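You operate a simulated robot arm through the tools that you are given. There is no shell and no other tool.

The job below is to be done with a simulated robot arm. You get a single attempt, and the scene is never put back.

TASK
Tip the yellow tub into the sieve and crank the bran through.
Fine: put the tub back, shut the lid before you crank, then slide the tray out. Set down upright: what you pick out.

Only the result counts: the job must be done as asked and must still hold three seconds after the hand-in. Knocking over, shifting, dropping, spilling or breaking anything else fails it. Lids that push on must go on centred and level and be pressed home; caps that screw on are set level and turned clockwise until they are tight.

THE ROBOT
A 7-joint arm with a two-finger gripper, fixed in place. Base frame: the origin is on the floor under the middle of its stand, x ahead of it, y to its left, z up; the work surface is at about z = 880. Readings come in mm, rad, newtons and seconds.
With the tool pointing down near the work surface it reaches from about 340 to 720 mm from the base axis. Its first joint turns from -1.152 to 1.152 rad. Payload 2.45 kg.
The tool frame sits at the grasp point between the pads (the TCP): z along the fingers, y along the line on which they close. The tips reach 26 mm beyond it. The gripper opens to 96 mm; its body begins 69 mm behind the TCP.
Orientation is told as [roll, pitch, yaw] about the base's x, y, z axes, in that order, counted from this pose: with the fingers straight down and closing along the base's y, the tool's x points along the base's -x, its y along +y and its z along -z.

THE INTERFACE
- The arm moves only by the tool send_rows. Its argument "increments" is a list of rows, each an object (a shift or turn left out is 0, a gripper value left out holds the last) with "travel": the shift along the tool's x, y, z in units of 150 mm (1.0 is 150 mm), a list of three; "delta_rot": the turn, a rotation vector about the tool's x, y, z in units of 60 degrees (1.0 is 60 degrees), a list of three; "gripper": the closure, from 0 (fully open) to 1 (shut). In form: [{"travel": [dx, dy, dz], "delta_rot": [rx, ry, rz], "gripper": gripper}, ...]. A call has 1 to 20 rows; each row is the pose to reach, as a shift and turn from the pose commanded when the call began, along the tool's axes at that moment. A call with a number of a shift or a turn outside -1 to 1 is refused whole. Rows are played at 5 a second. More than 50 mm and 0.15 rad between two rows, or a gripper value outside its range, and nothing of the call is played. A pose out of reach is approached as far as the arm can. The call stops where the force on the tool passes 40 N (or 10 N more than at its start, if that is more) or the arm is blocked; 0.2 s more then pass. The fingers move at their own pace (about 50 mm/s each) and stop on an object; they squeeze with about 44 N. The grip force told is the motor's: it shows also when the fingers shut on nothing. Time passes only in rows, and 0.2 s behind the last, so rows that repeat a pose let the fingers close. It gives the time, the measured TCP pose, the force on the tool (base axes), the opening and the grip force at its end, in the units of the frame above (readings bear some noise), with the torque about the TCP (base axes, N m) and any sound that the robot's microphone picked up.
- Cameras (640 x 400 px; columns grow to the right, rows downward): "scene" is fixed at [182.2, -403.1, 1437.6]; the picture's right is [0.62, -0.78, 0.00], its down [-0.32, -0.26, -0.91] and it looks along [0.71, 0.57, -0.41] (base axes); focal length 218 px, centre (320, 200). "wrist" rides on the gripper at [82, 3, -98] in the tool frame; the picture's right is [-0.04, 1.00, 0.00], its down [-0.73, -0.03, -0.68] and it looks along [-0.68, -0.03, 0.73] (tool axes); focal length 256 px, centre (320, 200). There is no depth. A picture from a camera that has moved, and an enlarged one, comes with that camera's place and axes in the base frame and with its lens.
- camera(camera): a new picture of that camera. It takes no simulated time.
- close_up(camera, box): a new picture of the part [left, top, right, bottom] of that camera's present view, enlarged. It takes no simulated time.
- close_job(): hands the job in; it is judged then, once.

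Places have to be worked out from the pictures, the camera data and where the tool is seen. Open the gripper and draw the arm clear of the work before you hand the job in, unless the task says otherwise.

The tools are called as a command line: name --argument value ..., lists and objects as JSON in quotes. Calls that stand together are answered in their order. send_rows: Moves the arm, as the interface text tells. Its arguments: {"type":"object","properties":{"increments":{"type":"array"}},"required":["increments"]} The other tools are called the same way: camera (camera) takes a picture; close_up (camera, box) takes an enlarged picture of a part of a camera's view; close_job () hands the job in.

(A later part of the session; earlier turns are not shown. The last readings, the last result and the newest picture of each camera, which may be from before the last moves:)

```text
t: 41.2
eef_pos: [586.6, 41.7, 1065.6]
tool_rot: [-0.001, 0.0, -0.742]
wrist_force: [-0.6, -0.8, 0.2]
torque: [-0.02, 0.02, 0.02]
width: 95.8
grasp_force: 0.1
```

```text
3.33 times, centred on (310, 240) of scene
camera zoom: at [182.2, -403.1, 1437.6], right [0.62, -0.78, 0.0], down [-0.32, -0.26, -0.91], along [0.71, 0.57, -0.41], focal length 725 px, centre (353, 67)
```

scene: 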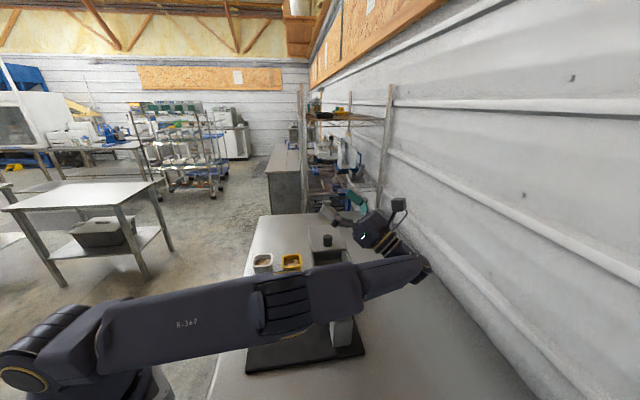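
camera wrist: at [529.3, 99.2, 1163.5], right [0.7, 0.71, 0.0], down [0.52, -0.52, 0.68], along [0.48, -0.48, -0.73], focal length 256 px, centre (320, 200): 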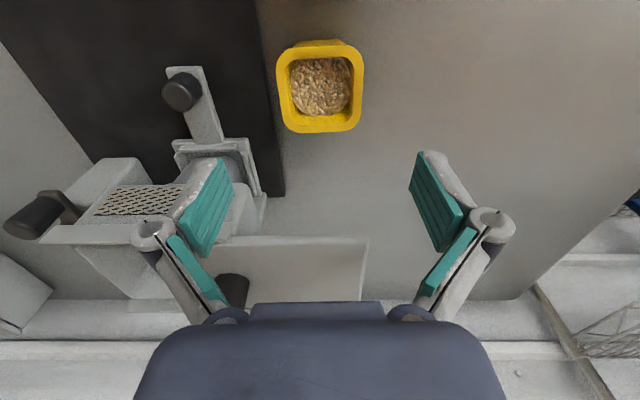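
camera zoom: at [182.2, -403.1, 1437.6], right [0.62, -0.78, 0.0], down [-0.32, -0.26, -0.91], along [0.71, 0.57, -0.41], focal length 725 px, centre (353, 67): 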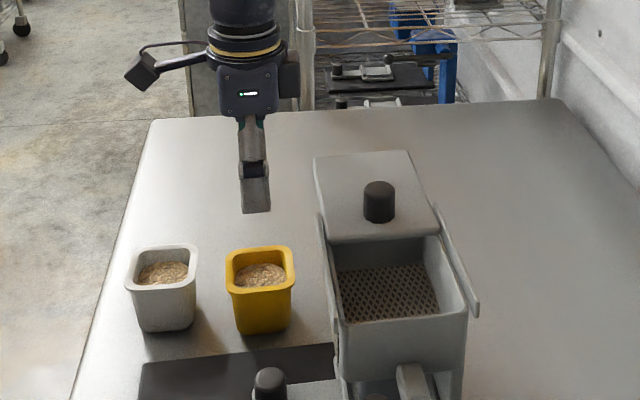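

The tub is centred under the TCP (expected row 93, seen about 90; column 320). I descend to TCP z≈936.

send_rows --increments '[{"travel": [0, 0, 0.2]}, {"travel": [0, 0, 0.4]}, {"travel": [0, 0, 0.55]}, {"travel": [0, 0, 0.68]}, {"travel": [0, 0, 0.78]}, {"travel": [0, 0, 0.864]}, {"travel": [0, 0, 0.864]}]'

camera --camera "wrist"

close_up --camera "scene" --box '[240, 200, 350, 300]'

```text
t: 42.8
eef_pos: [586.0, 39.1, 935.5]
tool_rot: [0.001, 0.0, -0.742]
wrist_force: [0.1, -0.1, -0.3]
torque: [0.02, 0.02, 0.01]
width: 95.8
grasp_force: 0.1
```

```text
taken
camera wrist: at [528.8, 97.5, 1034.1], right [0.7, 0.71, 0.0], down [0.52, -0.52, 0.68], along [0.48, -0.48, -0.73], focal length 256 px, centre (320, 200)
```

wrist: 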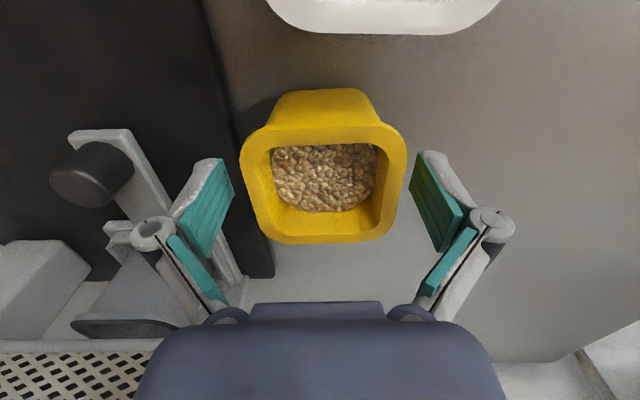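

```text
4.00 times, centred on (295, 250) of scene
camera zoom: at [182.2, -403.1, 1437.6], right [0.62, -0.78, 0.0], down [-0.32, -0.26, -0.91], along [0.71, 0.57, -0.41], focal length 870 px, centre (420, 0)
```

zoom: 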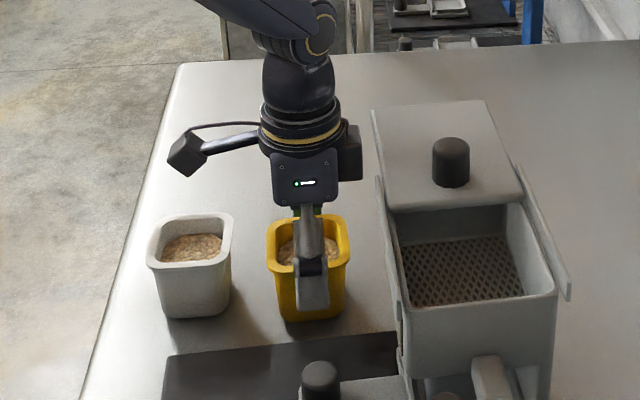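

Fingers straddle the tub evenly. I close on it.

send_rows --increments '[{"gripper": 1.0}, {"gripper": 1.0}, {"gripper": 1.0}, {"gripper": 1.0}, {"gripper": 1.0}]'

camera --camera "wrist"

```text
t: 44.0
eef_pos: [586.9, 39.5, 936.1]
tool_rot: [-0.001, 0.001, -0.742]
wrist_force: [-0.9, 0.6, 4.1]
torque: [0.0, 0.07, -0.01]
width: 59.4
grasp_force: 44.2
```

```text
taken
camera wrist: at [528.8, 97.5, 1034.6], right [0.7, 0.71, 0.0], down [0.52, -0.52, 0.68], along [0.48, -0.48, -0.73], focal length 256 px, centre (320, 200)
```

wrist: 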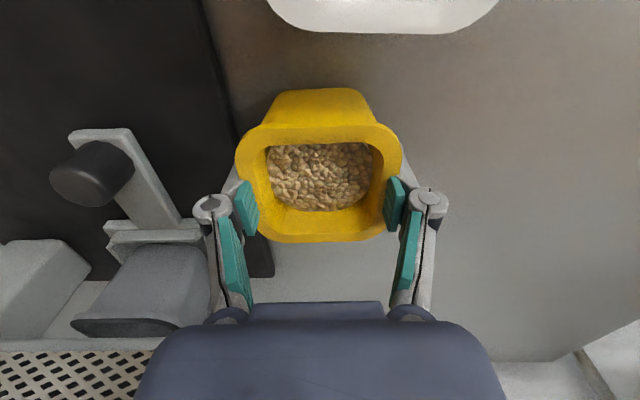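

Gripped at 59.4 mm, under the rim lip. I lift straight up slowly, then look.

send_rows --increments '[{"travel": [0, 0, -0.02]}, {"travel": [0, 0, -0.06]}, {"travel": [0, 0, -0.15]}, {"travel": [0, 0, -0.3]}, {"travel": [0, 0, -0.45]}, {"travel": [0, 0, -0.6]}, {"travel": [0, 0, -0.75]}, {"travel": [0, 0, -0.9]}, {"travel": [0, 0, -1.0]}, {"travel": [0, 0, -1.0]}]'

camera --camera "wrist"

close_up --camera "scene" --box '[240, 180, 370, 300]'

```text
t: 46.2
eef_pos: [588.1, 39.5, 1087.0]
tool_rot: [0.0, -0.001, -0.743]
wrist_force: [-0.9, 0.2, -0.3]
torque: [0.02, 0.02, 0.01]
width: 59.5
grasp_force: 43.8
```

```text
taken
camera wrist: at [530.5, 97.0, 1185.0], right [0.7, 0.71, 0.0], down [0.52, -0.52, 0.68], along [0.48, -0.48, -0.73], focal length 256 px, centre (320, 200)
```

wrist: 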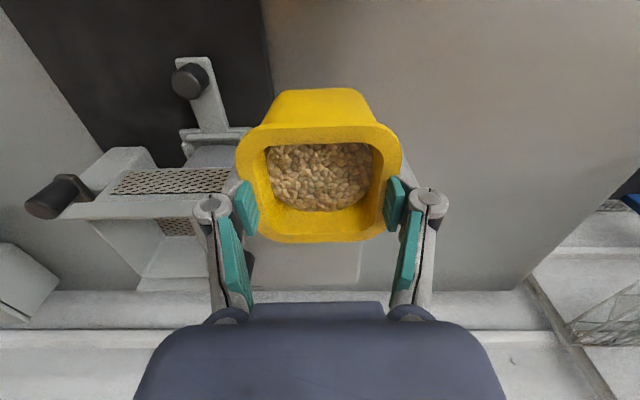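

```text
3.33 times, centred on (305, 240) of scene
camera zoom: at [182.3, -403.1, 1437.6], right [0.62, -0.78, 0.0], down [-0.32, -0.26, -0.91], along [0.71, 0.57, -0.41], focal length 725 px, centre (370, 67)
```

zoom: 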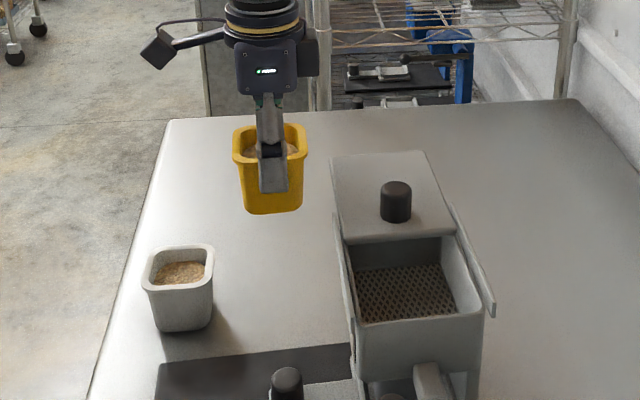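

Tub is held level with its bran. I raise it to z≈1170 and carry it over the hopper centre (567,-136), turning yaw to -100°.

send_rows --increments '[{"travel": [0, 0, -0.2]}, {"travel": [0, 0, -0.4]}, {"travel": [0, 0, -0.55]}, {"travel": [-0.096, -0.132, -0.55], "delta_rot": [0, 0, 0.137]}, {"travel": [-0.191, -0.264, -0.55], "delta_rot": [0, 0, 0.274]}, {"travel": [-0.287, -0.396, -0.55], "delta_rot": [0, 0, 0.411]}, {"travel": [-0.382, -0.529, -0.55], "delta_rot": [0, 0, 0.549]}, {"travel": [-0.478, -0.661, -0.55], "delta_rot": [0, 0, 0.686]}, {"travel": [-0.573, -0.793, -0.55], "delta_rot": [0, 0, 0.823]}, {"travel": [-0.669, -0.925, -0.55], "delta_rot": [0, 0, 0.96]}, {"travel": [-0.669, -0.925, -0.55], "delta_rot": [0, 0, 0.96]}]'

camera --camera "wrist"

close_up --camera "scene" --box '[240, 150, 400, 330]'

```text
t: 48.6
eef_pos: [566.9, -132.2, 1168.6]
tool_rot: [-0.001, 0.0, -1.749]
wrist_force: [0.5, -1.2, -0.1]
torque: [0.02, -0.01, -0.02]
width: 59.5
grasp_force: 44.5
```

```text
taken
camera wrist: at [585.3, -52.6, 1266.8], right [0.98, -0.22, 0.0], down [-0.16, -0.72, 0.68], along [-0.15, -0.66, -0.73], focal length 256 px, centre (320, 200)
```

wrist: 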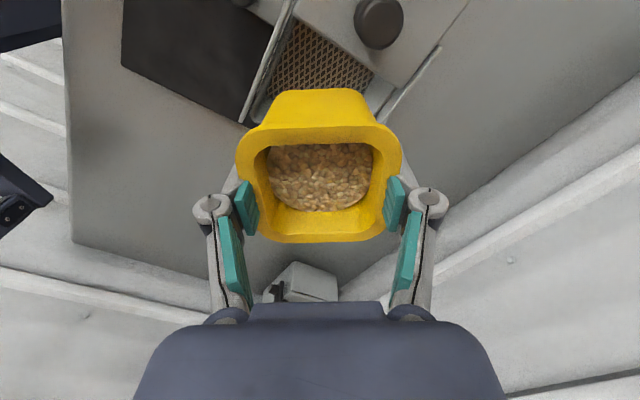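

```text
2.22 times, centred on (320, 240) of scene
camera zoom: at [182.2, -403.1, 1437.6], right [0.62, -0.78, 0.0], down [-0.32, -0.26, -0.91], along [0.71, 0.57, -0.41], focal length 483 px, centre (320, 111)
```

zoom: 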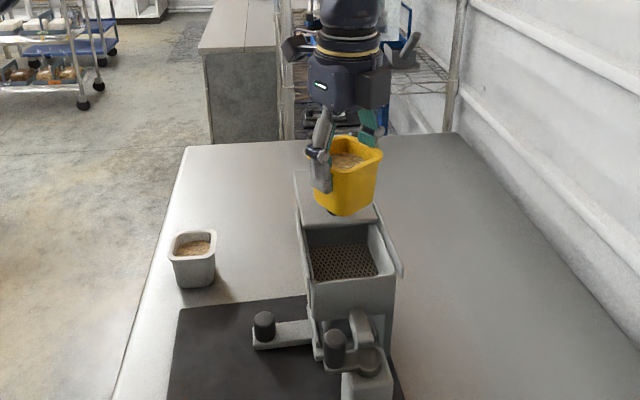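

The tub is over the hopper opening. I lower to z≈1150 and start tilting the tub, first to about 59°.

send_rows --increments '[{"travel": [0, 0, 0.06]}, {"travel": [0, 0, 0.12], "delta_rot": [0, 0.1, 0]}, {"travel": [0, 0, 0.12], "delta_rot": [0, 0.24, 0]}, {"travel": [0, 0, 0.12], "delta_rot": [0, 0.38, 0]}, {"travel": [0, 0, 0.12], "delta_rot": [0, 0.52, 0]}, {"travel": [0, 0, 0.12], "delta_rot": [0, 0.66, 0]}, {"travel": [0, 0, 0.12], "delta_rot": [0, 0.8, 0]}, {"travel": [0, 0, 0.12], "delta_rot": [0, 0.94, 0]}, {"travel": [0, 0, 0.12], "delta_rot": [0, 0.94, 0]}]'

camera --camera "wrist"

close_up --camera "scene" --box '[240, 150, 400, 330]'

```text
t: 50.6
eef_pos: [567.1, -129.9, 1150.5]
tool_rot: [0.004, 0.987, -1.746]
wrist_force: [-0.1, -0.6, -0.3]
torque: [-0.04, -0.01, 0.0]
width: 59.2
grasp_force: 43.7
```

```text
taken
camera wrist: at [563.6, -167.1, 1273.9], right [0.98, -0.2, -0.03], down [-0.2, -0.95, -0.24], along [0.02, 0.24, -0.97], focal length 256 px, centre (320, 200)
```

wrist: 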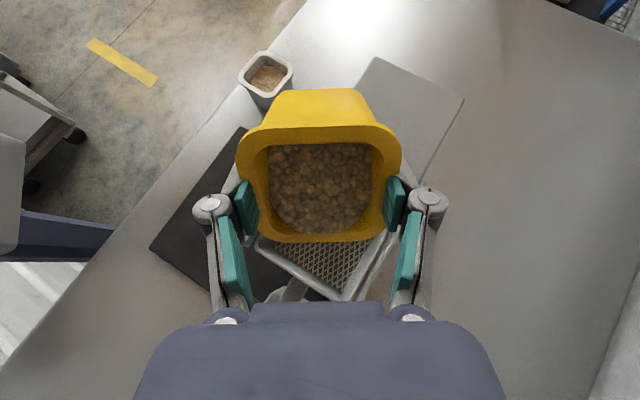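

```text
2.22 times, centred on (320, 240) of scene
camera zoom: at [182.2, -403.1, 1437.6], right [0.62, -0.78, 0.0], down [-0.32, -0.26, -0.91], along [0.71, 0.57, -0.41], focal length 483 px, centre (320, 111)
```

zoom: 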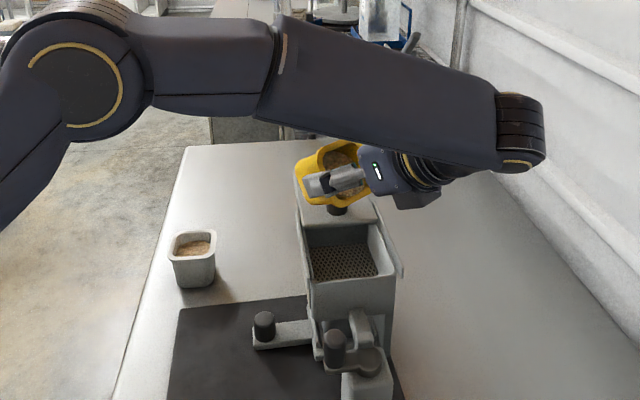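

Bran still in the tub at 56°. I tilt further in small steps, watching the forearm clearance.

send_rows --increments '[{"delta_rot": [0, 0.12, 0]}, {"delta_rot": [0, 0.24, 0]}, {"delta_rot": [0, 0.36, 0]}, {"delta_rot": [0, 0.48, 0]}, {"delta_rot": [0, 0.48, 0]}]'

camera --camera "wrist"

camera --camera "scene"

```text
t: 51.8
eef_pos: [567.0, -130.2, 1151.3]
tool_rot: [0.003, 1.488, -1.744]
wrist_force: [1.0, 0.0, -0.2]
torque: [-0.02, 0.01, 0.01]
width: 59.3
grasp_force: 44.7
```

```text
taken
camera wrist: at [554.5, -220.6, 1240.6], right [0.98, -0.18, -0.04], down [-0.16, -0.72, -0.68], along [0.09, 0.67, -0.74], focal length 256 px, centre (320, 200)
```

wrist: 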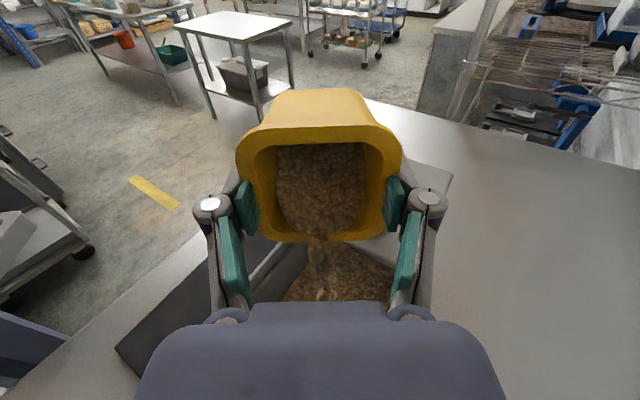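

```text
taken
```

scene: 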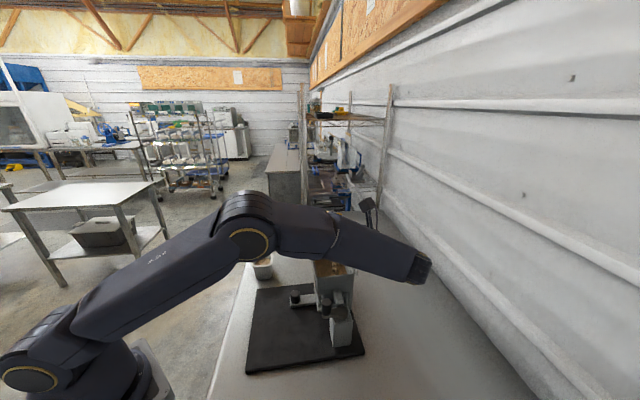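

Bran is streaming over the lower rim into the hopper. I hold a moment, then tilt a further 18°.

send_rows --increments '[{"delta_rot": [0, 0, 0]}, {"delta_rot": [0, 0, 0]}, {"delta_rot": [0, 0, 0]}, {"delta_rot": [0, 0.1, 0]}, {"delta_rot": [0, 0.2, 0]}, {"delta_rot": [0, 0.3, 0]}, {"delta_rot": [0, 0.3, 0]}, {"delta_rot": [0, 0.3, 0]}]'

camera --camera "wrist"

camera --camera "scene"

```text
t: 53.6
eef_pos: [566.4, -130.6, 1150.3]
tool_rot: [-3.141, 1.339, 1.395]
wrist_force: [-0.2, -0.1, 0.4]
torque: [0.03, 0.02, -0.01]
width: 59.0
grasp_force: 44.4
```

```text
taken
camera wrist: at [550.0, -243.7, 1207.7], right [0.99, -0.17, -0.04], down [-0.12, -0.48, -0.87], along [0.13, 0.86, -0.49], focal length 256 px, centre (320, 200)
```

wrist: 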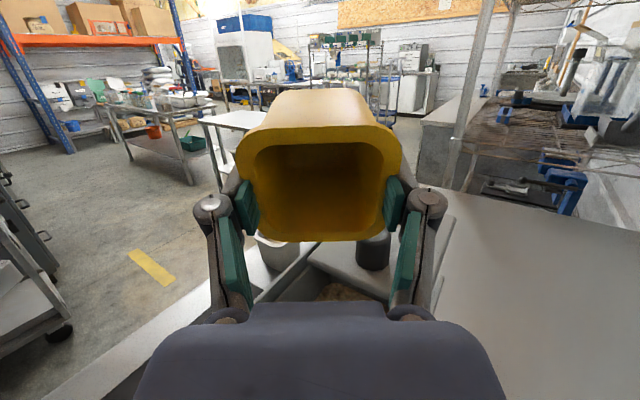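

```text
taken
```

scene: 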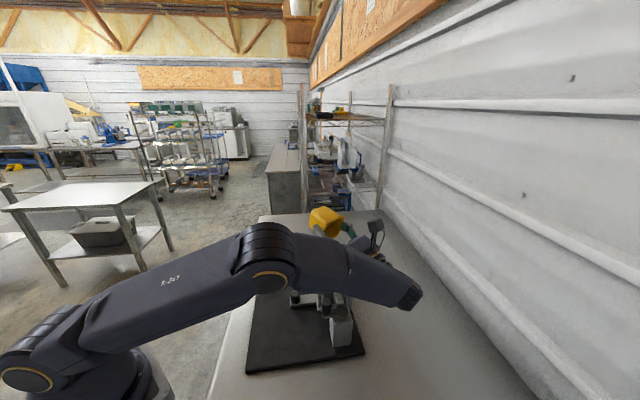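

The tub looks empty now; I'll zoom in to verify.

close_up --camera "wrist" --box '[230, 120, 410, 310]'

close_up --camera "scene" --box '[240, 190, 400, 350]'

```text
2.11 times, centred on (320, 215) of wrist
camera zoom: at [550.0, -243.7, 1207.7], right [0.99, -0.17, -0.04], down [-0.12, -0.48, -0.87], along [0.13, 0.86, -0.49], focal length 539 px, centre (320, 168)
```

zoom: 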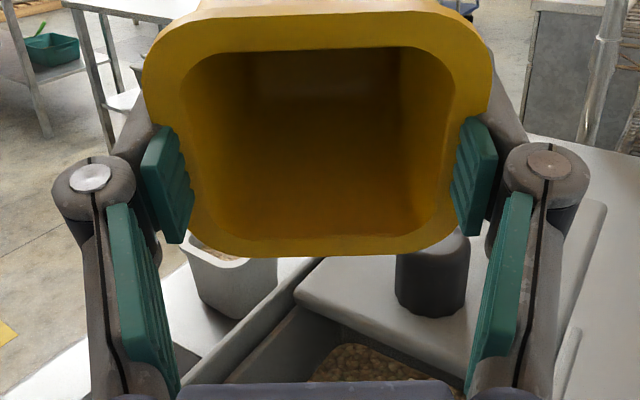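

```text
2.50 times, centred on (320, 270) of scene
camera zoom: at [182.3, -403.1, 1437.6], right [0.62, -0.78, 0.0], down [-0.32, -0.26, -0.91], along [0.71, 0.57, -0.41], focal length 544 px, centre (320, 25)
```

zoom: 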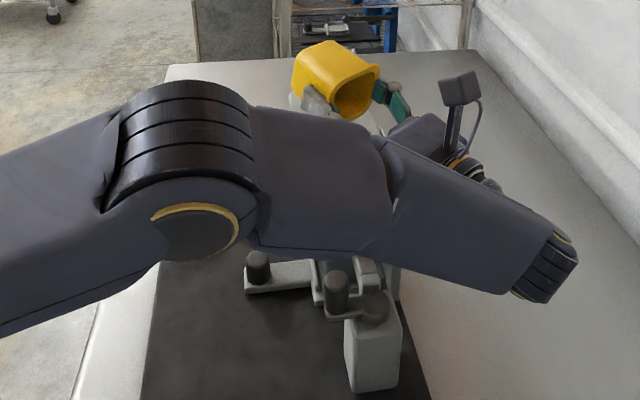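

Tub is empty and the bran lies in the hopper. I tilt back upright the same way.

send_rows --increments '[{"delta_rot": [0, -0.13, 0]}, {"delta_rot": [0, -0.26, 0]}, {"delta_rot": [0, -0.39, 0]}, {"delta_rot": [0, -0.52, 0]}, {"delta_rot": [0, -0.65, 0]}, {"delta_rot": [0, -0.78, 0]}, {"delta_rot": [0, -0.78, 0]}]'

send_rows --increments '[{"delta_rot": [0, -0.13, 0]}, {"delta_rot": [0, -0.27, 0]}, {"delta_rot": [0, -0.41, 0]}, {"delta_rot": [0, -0.55, 0]}, {"delta_rot": [0, -0.69, 0]}, {"delta_rot": [0, -0.83, 0]}, {"delta_rot": [0, -0.94, 0]}, {"delta_rot": [0, -0.94, 0]}]'

close_up --camera "scene" --box '[240, 150, 400, 330]'

camera --camera "wrist"

```text
t: 55.2
eef_pos: [567.9, -130.4, 1152.5]
tool_rot: [0.0, 0.984, -1.746]
wrist_force: [-0.5, -0.5, 0.0]
torque: [-0.01, 0.01, 0.0]
width: 59.2
grasp_force: 43.6
```

```text
t: 57.0
eef_pos: [566.1, -131.0, 1150.5]
tool_rot: [-0.001, -0.001, -1.746]
wrist_force: [0.7, -0.7, -0.7]
torque: [0.01, 0.0, -0.03]
width: 59.1
grasp_force: 43.9
```

```text
2.22 times, centred on (320, 240) of scene
camera zoom: at [182.3, -403.0, 1437.6], right [0.62, -0.78, 0.0], down [-0.32, -0.26, -0.91], along [0.71, 0.57, -0.41], focal length 483 px, centre (320, 111)
```

zoom: 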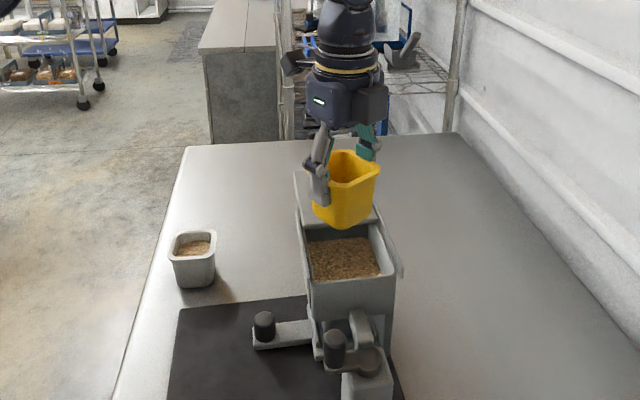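

```text
taken
camera wrist: at [584.7, -50.4, 1249.3], right [0.98, -0.21, 0.0], down [-0.16, -0.72, 0.68], along [-0.15, -0.66, -0.73], focal length 256 px, centre (320, 200)
```

wrist: 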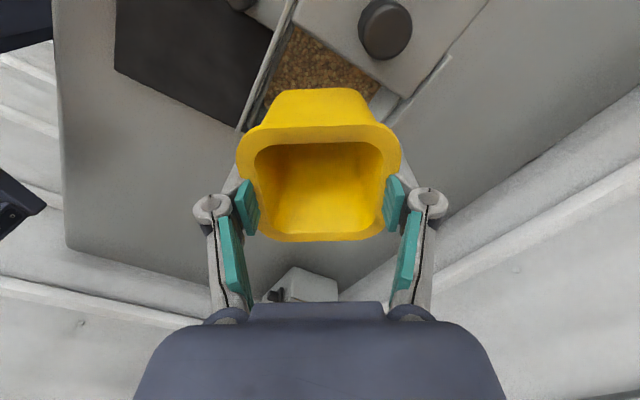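

Bran is all in the hopper and the tub is clean. I carry the tub back, first raising a bit and turning yaw back to -42.5°.

send_rows --increments '[{"travel": [0, 0, -0.13]}, {"travel": [0.13, -0.008, -0.13], "delta_rot": [0, 0, -0.137]}, {"travel": [0.27, -0.016, -0.13], "delta_rot": [0, 0, -0.274]}, {"travel": [0.41, -0.024, -0.13], "delta_rot": [0, 0, -0.411]}, {"travel": [0.55, -0.032, -0.13], "delta_rot": [0, 0, -0.549]}, {"travel": [0.69, -0.04, -0.13], "delta_rot": [0, 0, -0.686]}, {"travel": [0.83, -0.047, -0.13], "delta_rot": [0, 0, -0.823]}, {"travel": [0.97, -0.054, -0.13], "delta_rot": [0, 0, -0.958]}, {"travel": [0.97, -0.054, -0.13], "delta_rot": [0, 0, -0.958]}]'

```text
t: 59.0
eef_pos: [584.8, 13.6, 1173.4]
tool_rot: [0.0, 0.0, -0.741]
wrist_force: [-0.7, -0.4, -0.6]
torque: [-0.02, 0.0, 0.0]
width: 58.9
grasp_force: 44.0
```

Now align over the tub's original spot (586.9, 39.5) and descend part-way.

send_rows --increments '[{"travel": [0.05, 0.07, 0]}, {"travel": [0.106, 0.137, 0]}, {"travel": [0.106, 0.137, 0.2]}, {"travel": [0.106, 0.137, 0.4]}, {"travel": [0.106, 0.137, 0.6]}, {"travel": [0.106, 0.137, 0.8]}, {"travel": [0.106, 0.137, 0.9]}, {"travel": [0.106, 0.137, 0.9]}]'

close_up --camera "scene" --box '[240, 190, 360, 300]'

```text
t: 60.8
eef_pos: [588.0, 41.2, 1035.5]
tool_rot: [-0.001, -0.001, -0.743]
wrist_force: [-0.4, -0.2, -0.6]
torque: [0.0, 0.0, 0.02]
width: 58.8
grasp_force: 44.4
```

```text
3.64 times, centred on (300, 245) of scene
camera zoom: at [182.3, -403.1, 1437.6], right [0.62, -0.78, 0.0], down [-0.32, -0.26, -0.91], along [0.71, 0.57, -0.41], focal length 791 px, centre (393, 36)
```

zoom: 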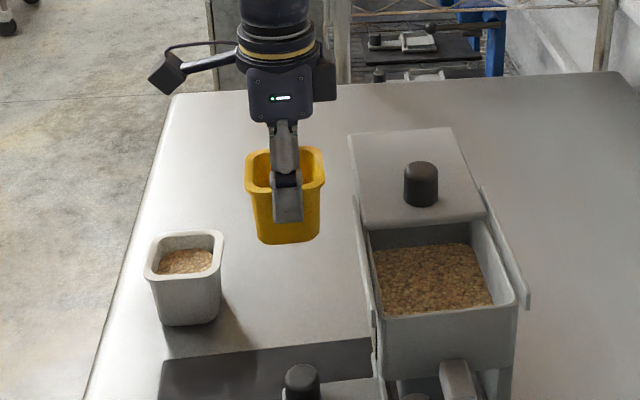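

Descending to set the tub down, slow at the end with force guard.

send_rows --increments '[{"travel": [0, 0, 0.2]}, {"travel": [0, 0, 0.4]}, {"travel": [0, 0, 0.54]}, {"travel": [0, 0, 0.6]}, {"travel": [0, 0, 0.625]}, {"travel": [0, 0, 0.64]}, {"travel": [0, 0, 0.65]}, {"travel": [0, 0, 0.655]}]'

close_up --camera "scene" --box '[240, 200, 350, 300]'

```text
t: 62.6
eef_pos: [587.0, 40.1, 936.7]
tool_rot: [-0.001, 0.001, -0.743]
wrist_force: [-0.1, 0.4, 2.7]
torque: [0.05, 0.04, -0.01]
width: 59.3
grasp_force: 43.6
```

```text
4.00 times, centred on (295, 250) of scene
camera zoom: at [182.2, -403.0, 1437.6], right [0.62, -0.78, 0.0], down [-0.32, -0.26, -0.91], along [0.71, 0.57, -0.41], focal length 870 px, centre (420, 0)
```

zoom: 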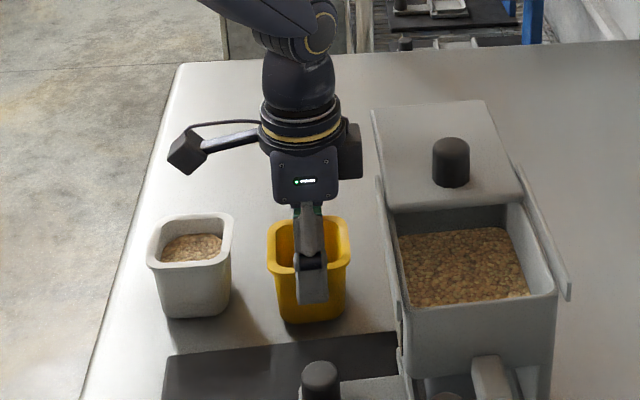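

The tub touches the table (2.7 N) at its old place. I open the gripper and lift straight up.

send_rows --increments '[{"travel": [0, 0, 0.003], "gripper": 1.0}, {"travel": [0, 0, 0.003], "gripper": 0.0}, {"travel": [0, 0, 0.003], "gripper": 0.0}, {"travel": [0, 0, 0.003], "gripper": 0.0}, {"travel": [0, 0, 0.003], "gripper": 0.0}, {"travel": [0, 0, -0.1], "gripper": 0.0}, {"travel": [0, 0, -0.3], "gripper": 0.0}, {"travel": [0, 0, -0.6], "gripper": 0.0}, {"travel": [0, 0, -0.9], "gripper": 0.0}, {"travel": [0, 0, -1.0], "gripper": 0.0}, {"travel": [0, 0, -1.0], "gripper": 0.0}]'

camera --camera "wrist"

close_up --camera "scene" --box '[240, 180, 360, 300]'

```text
t: 65.0
eef_pos: [589.5, 40.2, 1088.5]
tool_rot: [0.0, 0.0, -0.744]
wrist_force: [0.3, -0.9, 0.1]
torque: [0.01, -0.01, -0.02]
width: 96.0
grasp_force: 0.1
```

```text
taken
camera wrist: at [531.4, 98.5, 1187.8], right [0.71, 0.71, 0.0], down [0.52, -0.52, 0.68], along [0.48, -0.48, -0.73], focal length 256 px, centre (320, 200)
```

wrist: 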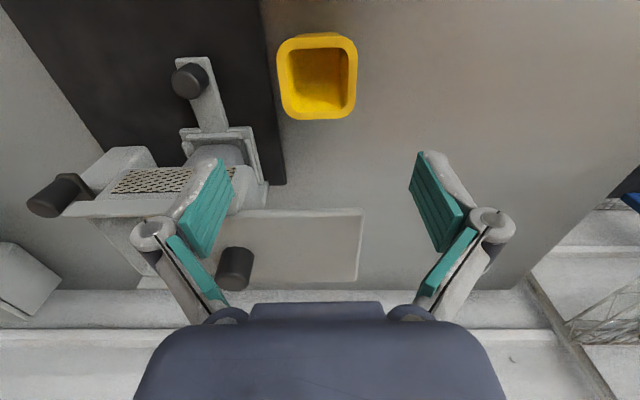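

```text
3.33 times, centred on (300, 240) of scene
camera zoom: at [182.2, -403.1, 1437.6], right [0.62, -0.78, 0.0], down [-0.32, -0.26, -0.91], along [0.71, 0.57, -0.41], focal length 725 px, centre (387, 67)
```

zoom: 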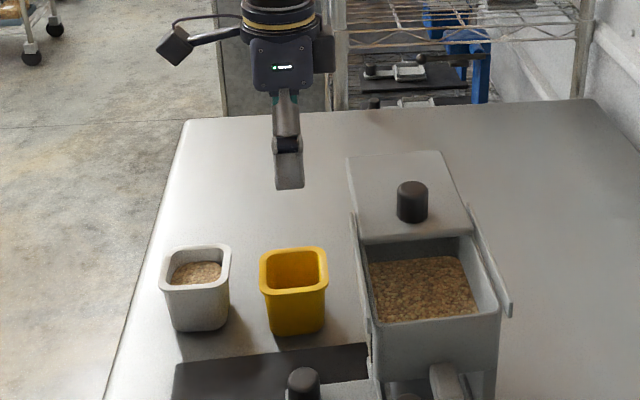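

The tub stands upright in place. Now I go back above the lid knob, expected near (614,-87), with the gripper half closed.

send_rows --increments '[{"travel": [0, 0, -0.25], "gripper": 0.4}, {"travel": [0, 0, -0.45]}, {"travel": [-0.17, -0.127, -0.45]}, {"travel": [-0.35, -0.254, -0.45]}, {"travel": [-0.52, -0.381, -0.45]}, {"travel": [-0.7, -0.509, -0.45]}, {"travel": [-0.7, -0.509, -0.45]}]'

camera --camera "wrist"

```text
t: 66.6
eef_pos: [615.0, -86.6, 1157.2]
tool_rot: [0.001, -0.001, -0.744]
wrist_force: [-0.3, 0.9, -0.4]
torque: [0.01, 0.0, 0.01]
width: 57.6
grasp_force: 0.0
```

```text
taken
camera wrist: at [557.2, -27.4, 1255.8], right [0.71, 0.71, 0.0], down [0.52, -0.52, 0.68], along [0.48, -0.48, -0.73], focal length 256 px, centre (320, 200)
```

wrist: 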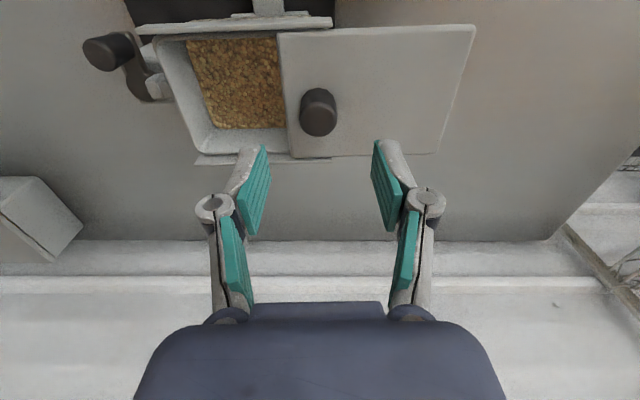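

Knob is aligned within about 2 mm. I descend to z≈1083 and close.

send_rows --increments '[{"travel": [0, -0.008, 0.15], "gripper": 0.4}, {"travel": [0, -0.008, 0.3]}, {"travel": [0, -0.008, 0.42]}, {"travel": [0, -0.008, 0.493]}, {"travel": [0, -0.008, 0.493], "gripper": 1.0}, {"travel": [0, -0.008, 0.493], "gripper": 1.0}, {"travel": [0, -0.008, 0.493], "gripper": 1.0}, {"travel": [0, -0.008, 0.493], "gripper": 1.0}]'

```text
t: 68.4
eef_pos: [611.1, -88.0, 1080.9]
tool_rot: [0.001, 0.0, -0.745]
wrist_force: [-0.4, 0.9, 0.3]
torque: [-0.07, -0.17, 0.03]
width: 27.6
grasp_force: 44.6
```

Clean grip with near-zero load. I slide the lid back along -e1 (tool -y), first 45 mm.

send_rows --increments '[{"travel": [0, -0.04, 0]}, {"travel": [0, -0.08, 0]}, {"travel": [0, -0.13, 0]}, {"travel": [0, -0.18, 0]}, {"travel": [0, -0.23, 0]}, {"travel": [0, -0.28, 0]}, {"travel": [0, -0.3, 0]}, {"travel": [0, -0.3, 0]}]'

```text
t: 70.2
eef_pos: [581.9, -120.4, 1082.2]
tool_rot: [0.0, -0.001, -0.743]
wrist_force: [-1.0, 3.0, 23.6]
torque: [0.11, 0.06, 0.02]
width: 27.5
grasp_force: 43.6
```

A downward press of 24 N built up, so I relieve 1 mm and slide on another 40 mm.

send_rows --increments '[{"travel": [0, 0, -0.007]}, {"travel": [0, -0.05, -0.007]}, {"travel": [0, -0.1, -0.008]}, {"travel": [0, -0.15, -0.009]}, {"travel": [0, -0.2, -0.01]}, {"travel": [0, -0.24, -0.01]}, {"travel": [0, -0.27, -0.01]}, {"travel": [0, -0.27, -0.01]}]'

close_up --camera "scene" --box '[290, 210, 380, 300]'

```text
t: 72.0
eef_pos: [552.5, -150.6, 1082.3]
tool_rot: [0.001, 0.003, -0.745]
wrist_force: [-13.3, 12.7, 30.9]
torque: [0.3, 0.32, 0.04]
width: 27.2
grasp_force: 43.9
```

```text
4.44 times, centred on (335, 255) of scene
camera zoom: at [181.3, -402.5, 1437.9], right [0.62, -0.78, 0.0], down [-0.32, -0.26, -0.91], along [0.71, 0.57, -0.41], focal length 967 px, centre (253, -44)
```

zoom: 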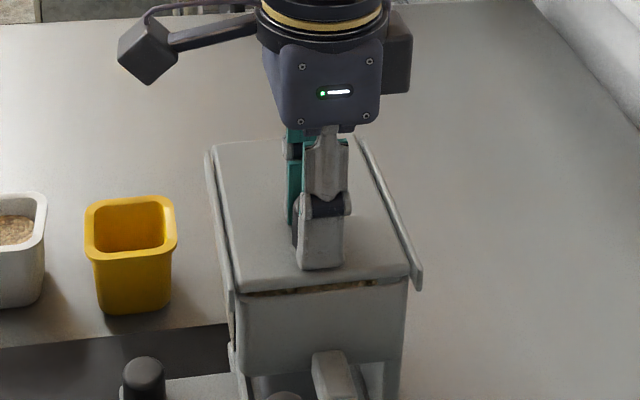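

About 6 mm remains and some side/vertical load has built up; I relieve it and push gently to the stop.

send_rows --increments '[{"travel": [0.006, 0, -0.01]}, {"travel": [0.006, -0.01, -0.01]}, {"travel": [0.006, -0.02, -0.01]}, {"travel": [0.006, -0.03, -0.01]}, {"travel": [0.006, -0.04, -0.01]}, {"travel": [0.006, -0.04, -0.01]}]'

close_up --camera "scene" --box '[290, 210, 380, 300]'

```text
t: 73.4
eef_pos: [548.4, -155.0, 1081.4]
tool_rot: [-0.002, 0.002, -0.744]
wrist_force: [-1.5, 0.6, 0.4]
torque: [-0.25, -0.34, 0.02]
width: 27.3
grasp_force: 43.8
```

```text
4.44 times, centred on (335, 255) of scene
camera zoom: at [182.5, -403.1, 1437.5], right [0.62, -0.78, 0.0], down [-0.32, -0.26, -0.91], along [0.71, 0.57, -0.41], focal length 967 px, centre (253, -44)
```

zoom: 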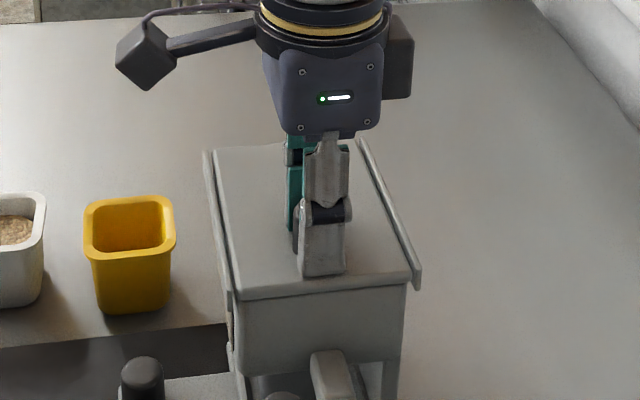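

Almost shut and no force yet; I push another few mm to feel the stop.

send_rows --increments '[{"travel": [0, -0.006, 0]}, {"travel": [0, -0.012, 0]}, {"travel": [0, -0.018, 0]}, {"travel": [0, -0.018, 0]}]'

```text
t: 74.4
eef_pos: [546.9, -156.0, 1084.0]
tool_rot: [0.0, 0.0, -0.742]
wrist_force: [-0.2, -0.1, 0.3]
torque: [-0.52, -0.59, -0.02]
width: 27.4
grasp_force: 44.5
```

close_up --camera "scene" --box '[300, 230, 370, 300]'

camera --camera "wrist"

```text
5.71 times, centred on (335, 265) of scene
camera zoom: at [182.6, -403.2, 1437.5], right [0.62, -0.78, 0.0], down [-0.32, -0.26, -0.91], along [0.71, 0.57, -0.41], focal length 1243 px, centre (234, -171)
```

zoom: 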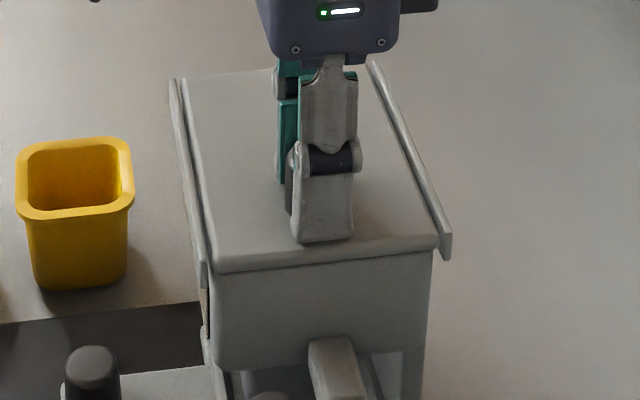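

```text
taken
camera wrist: at [489.9, -99.0, 1182.3], right [0.71, 0.71, 0.0], down [0.52, -0.52, 0.68], along [0.48, -0.48, -0.73], focal length 256 px, centre (320, 200)
```

wrist: 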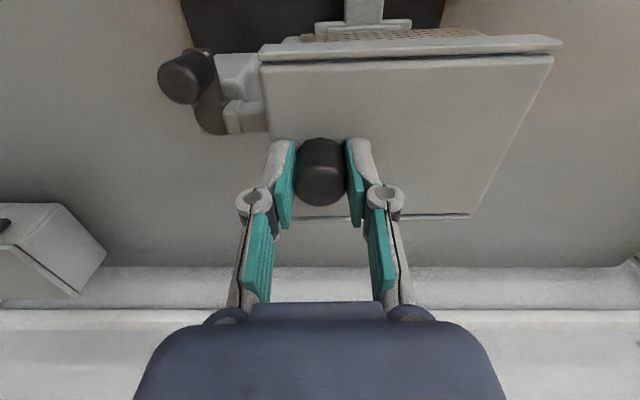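

The lid edge is back at its original position in the picture. One more small push of 2 mm to confirm the stop.

send_rows --increments '[{"travel": [0, -0.005, 0]}, {"travel": [0, -0.01, 0]}, {"travel": [0, -0.014, 0]}]'

close_up --camera "scene" --box '[300, 230, 370, 300]'

```text
t: 75.2
eef_pos: [545.8, -159.1, 1082.6]
tool_rot: [0.0, 0.002, -0.744]
wrist_force: [-0.6, 1.2, -0.5]
torque: [-0.42, -0.43, -0.05]
width: 27.4
grasp_force: 43.4
```

```text
5.71 times, centred on (335, 265) of scene
camera zoom: at [182.6, -403.2, 1437.5], right [0.62, -0.78, 0.0], down [-0.32, -0.26, -0.91], along [0.71, 0.57, -0.41], focal length 1243 px, centre (234, -171)
```

zoom: 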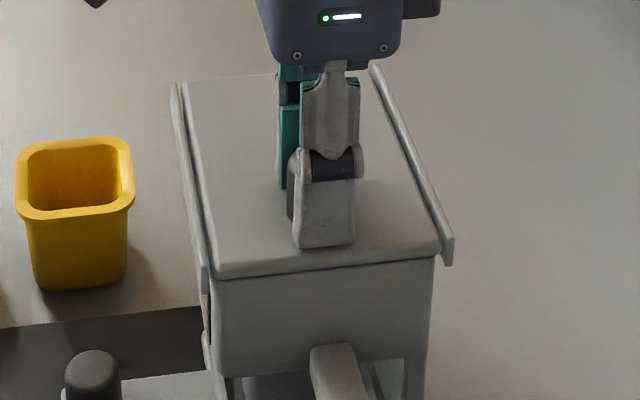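

The last push moved the whole unit a hair (about 2 mm), so the lid is at its stop. I release the knob and lift clear.

send_rows --increments '[{"travel": [0, 0, 0], "gripper": 0.45}, {"travel": [0, 0, 0], "gripper": 0.45}, {"travel": [0, 0, -0.02], "gripper": 0.45}, {"travel": [0, 0, -0.1], "gripper": 0.45}, {"travel": [0, 0, -0.3], "gripper": 0.45}, {"travel": [0, 0, -0.5], "gripper": 0.45}, {"travel": [0, 0, -0.7], "gripper": 0.45}, {"travel": [0, 0, -0.7], "gripper": 0.45}]'

close_up --camera "scene" --box '[300, 230, 370, 300]'

close_up --camera "scene" --box '[285, 280, 365, 355]'

camera --camera "wrist"

```text
t: 77.0
eef_pos: [547.0, -157.8, 1189.2]
tool_rot: [0.0, 0.0, -0.744]
wrist_force: [0.0, 0.6, -0.1]
torque: [0.02, 0.04, 0.0]
width: 52.9
grasp_force: 0.0
```

```text
5.71 times, centred on (335, 265) of scene
camera zoom: at [182.2, -403.1, 1437.6], right [0.62, -0.78, 0.0], down [-0.32, -0.26, -0.91], along [0.71, 0.57, -0.41], focal length 1243 px, centre (234, -171)
```

zoom: 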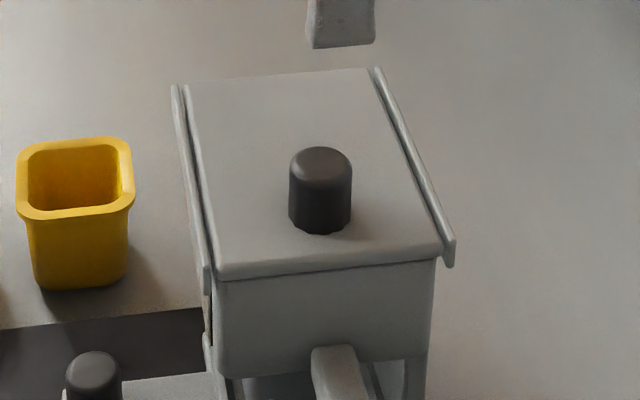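

```text
5.33 times, centred on (325, 318) of scene
camera zoom: at [182.2, -403.1, 1437.6], right [0.62, -0.78, 0.0], down [-0.32, -0.26, -0.91], along [0.71, 0.57, -0.41], focal length 1160 px, centre (293, -427)
```

zoom: 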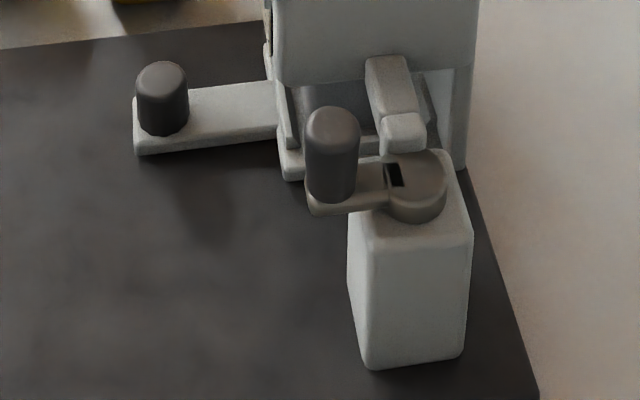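

```text
taken
camera wrist: at [490.5, -99.8, 1288.0], right [0.71, 0.71, 0.0], down [0.52, -0.52, 0.68], along [0.48, -0.48, -0.73], focal length 256 px, centre (320, 200)
```

wrist: 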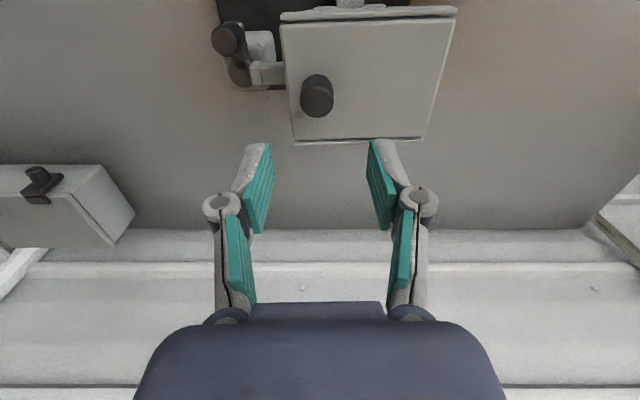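

The lid is shut. Next the crank: I move to the -e2 side of it for a close look before grabbing the handle.

send_rows --increments '[{"travel": [0.1, -0.15, 0]}, {"travel": [0.2, -0.3, 0]}, {"travel": [0.32, -0.45, 0]}, {"travel": [0.436, -0.61, 0]}, {"travel": [0.436, -0.61, 0.2]}, {"travel": [0.436, -0.61, 0.4]}, {"travel": [0.436, -0.61, 0.5]}, {"travel": [0.436, -0.61, 0.5]}]'

camera --camera "wrist"

close_up --camera "wrist" --box '[240, 0, 440, 150]'

```text
t: 78.8
eef_pos: [436.4, -179.7, 1111.8]
tool_rot: [0.0, 0.0, -0.746]
wrist_force: [0.0, -0.7, 0.3]
torque: [-0.01, 0.04, 0.06]
width: 52.7
grasp_force: 0.1
```

```text
taken
camera wrist: at [379.3, -122.3, 1210.2], right [0.71, 0.71, 0.0], down [0.52, -0.52, 0.68], along [0.48, -0.48, -0.73], focal length 256 px, centre (320, 200)
```

wrist: 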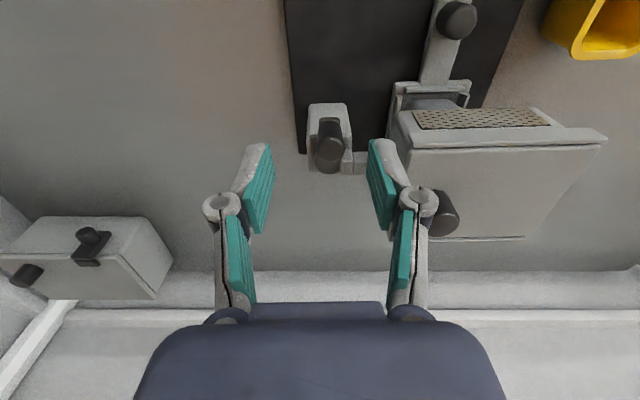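

```text
2.67 times, centred on (340, 75) of wrist
camera zoom: at [379.3, -122.3, 1210.2], right [0.71, 0.71, 0.0], down [0.52, -0.52, 0.68], along [0.48, -0.48, -0.73], focal length 683 px, centre (267, 533)
```

zoom: 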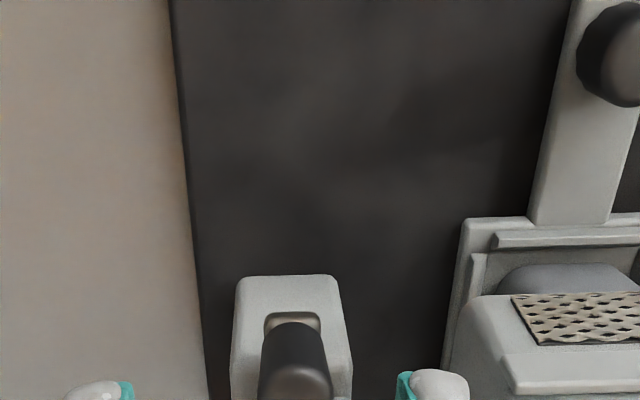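

close_up --camera "wrist" --box '[280, 90, 400, 190]'

close_up --camera "scene" --box '[310, 285, 365, 325]'

```text
4.00 times, centred on (340, 140) of wrist
camera zoom: at [379.3, -122.3, 1210.2], right [0.71, 0.71, 0.0], down [0.52, -0.52, 0.68], along [0.48, -0.48, -0.73], focal length 1024 px, centre (240, 440)
```

zoom: 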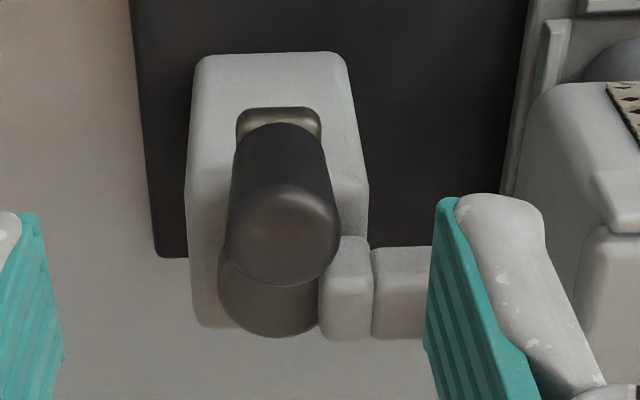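

```text
10.00 times, centred on (338, 305) of scene
camera zoom: at [182.2, -403.1, 1437.6], right [0.62, -0.78, 0.0], down [-0.32, -0.26, -0.91], along [0.71, 0.57, -0.41], focal length 2175 px, centre (145, -850)
```

zoom: 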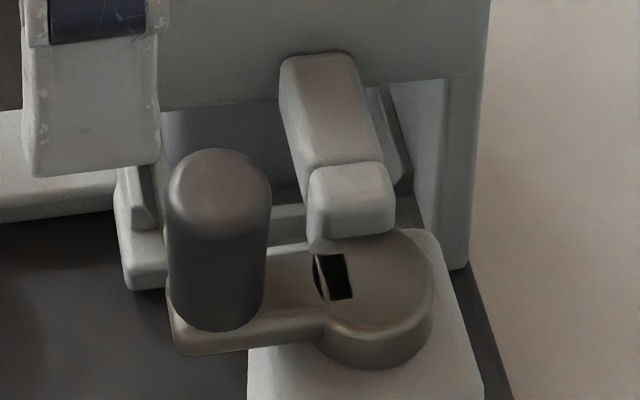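

The crank axis is near (492,-224), hub top z≈988, and the vertical handle Ø24 mm stands at (467,-197), z 982–1024, radius 37 mm. I move above the handle and check the alignment.

send_rows --increments '[{"travel": [-0.11, 0.027, -0.02], "gripper": 0.5}, {"travel": [-0.228, 0.054, -0.02], "delta_rot": [0, 0, 0.03]}, {"travel": [-0.228, 0.054, -0.02], "delta_rot": [0, 0, 0.05]}, {"travel": [-0.228, 0.054, -0.02], "delta_rot": [0, 0, 0.05]}]'

camera --camera "wrist"

close_up --camera "scene" --box '[280, 230, 380, 330]'

```text
t: 79.8
eef_pos: [467.1, -198.3, 1115.6]
tool_rot: [0.001, 0.0, -0.796]
wrist_force: [0.6, -0.1, 0.9]
torque: [-0.01, 0.03, -0.01]
width: 48.0
grasp_force: 0.1
```

```text
taken
camera wrist: at [413.3, -138.3, 1214.1], right [0.74, 0.67, 0.0], down [0.49, -0.54, 0.68], along [0.46, -0.5, -0.73], focal length 256 px, centre (320, 200)
```

wrist: 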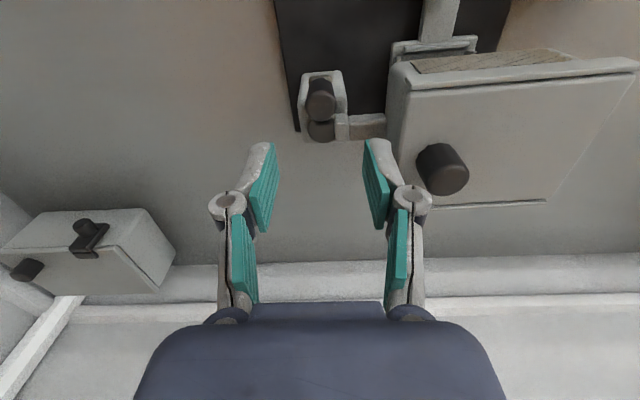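

```text
4.00 times, centred on (330, 280) of scene
camera zoom: at [182.2, -403.1, 1437.6], right [0.62, -0.78, 0.0], down [-0.32, -0.26, -0.91], along [0.71, 0.57, -0.41], focal length 870 px, centre (280, -120)
```

zoom: 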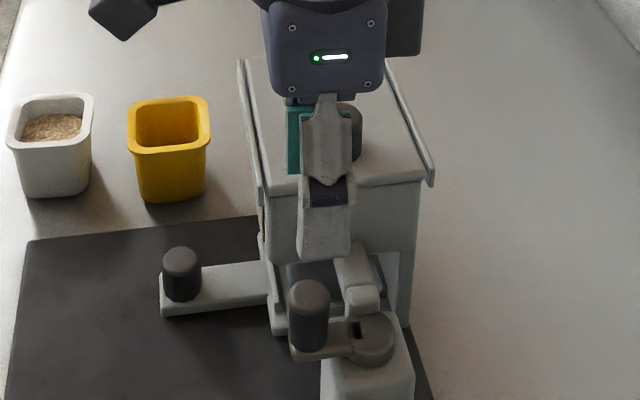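

The handle lies right under the TCP. I descend to z≈1030 and close on it.

send_rows --increments '[{"travel": [0, 0, 0.2], "gripper": 0.5}, {"travel": [0, 0, 0.4]}, {"travel": [0, 0, 0.5]}, {"travel": [0, 0, 0.571]}, {"travel": [0, 0, 0.571]}]'

camera --camera "wrist"

close_up --camera "scene" --box '[280, 230, 380, 330]'

```text
t: 81.0
eef_pos: [467.9, -200.0, 1028.4]
tool_rot: [0.0, 0.002, -0.797]
wrist_force: [0.1, 0.8, -0.7]
torque: [-0.01, -0.05, 0.01]
width: 47.7
grasp_force: 0.1
```

```text
taken
camera wrist: at [413.3, -138.4, 1126.8], right [0.74, 0.67, 0.0], down [0.49, -0.55, 0.68], along [0.45, -0.5, -0.73], focal length 256 px, centre (320, 200)
```

wrist: 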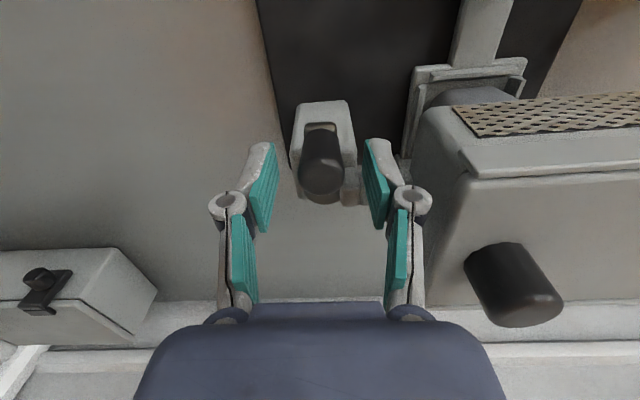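

```text
4.00 times, centred on (330, 280) of scene
camera zoom: at [182.2, -403.1, 1437.6], right [0.62, -0.78, 0.0], down [-0.32, -0.26, -0.91], along [0.71, 0.57, -0.41], focal length 870 px, centre (280, -120)
```

zoom: 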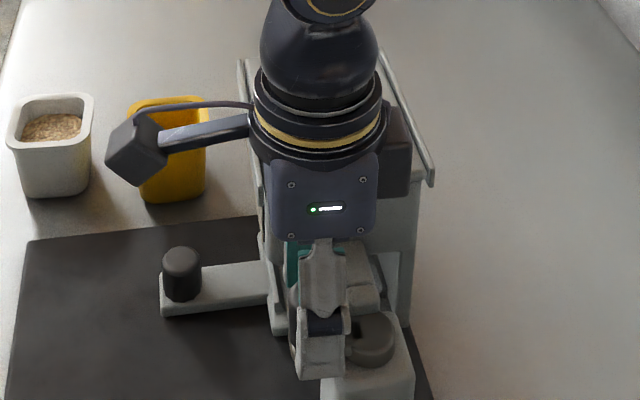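

send_rows --increments '[{"gripper": 1.0}, {"gripper": 1.0}, {"gripper": 1.0}, {"gripper": 1.0}]'

```text
t: 82.0
eef_pos: [468.1, -198.5, 1028.4]
tool_rot: [-0.001, 0.0, -0.797]
wrist_force: [0.7, 0.6, 0.0]
torque: [0.02, -0.04, 0.0]
width: 22.8
grasp_force: 44.5
```

Firm grip on the handle (22.8 mm). I test a 15° counter-clockwise turn of the crank about its hub, turning the wrist along with it.

send_rows --increments '[{"travel": [-0.001, -0.0209, 0], "delta_rot": [0, 0, -0.083]}, {"travel": [-0.0037, -0.0417, 0], "delta_rot": [0, 0, -0.167]}, {"travel": [-0.0082, -0.0621, 0], "delta_rot": [0, 0, -0.25]}, {"travel": [-0.0082, -0.0621, 0], "delta_rot": [0, 0, -0.25]}]'

```text
t: 83.0
eef_pos: [461.5, -205.9, 1030.3]
tool_rot: [-0.001, 0.001, -0.533]
wrist_force: [1.5, 0.7, -0.2]
torque: [-0.42, -0.08, 0.03]
width: 22.9
grasp_force: 44.1
```

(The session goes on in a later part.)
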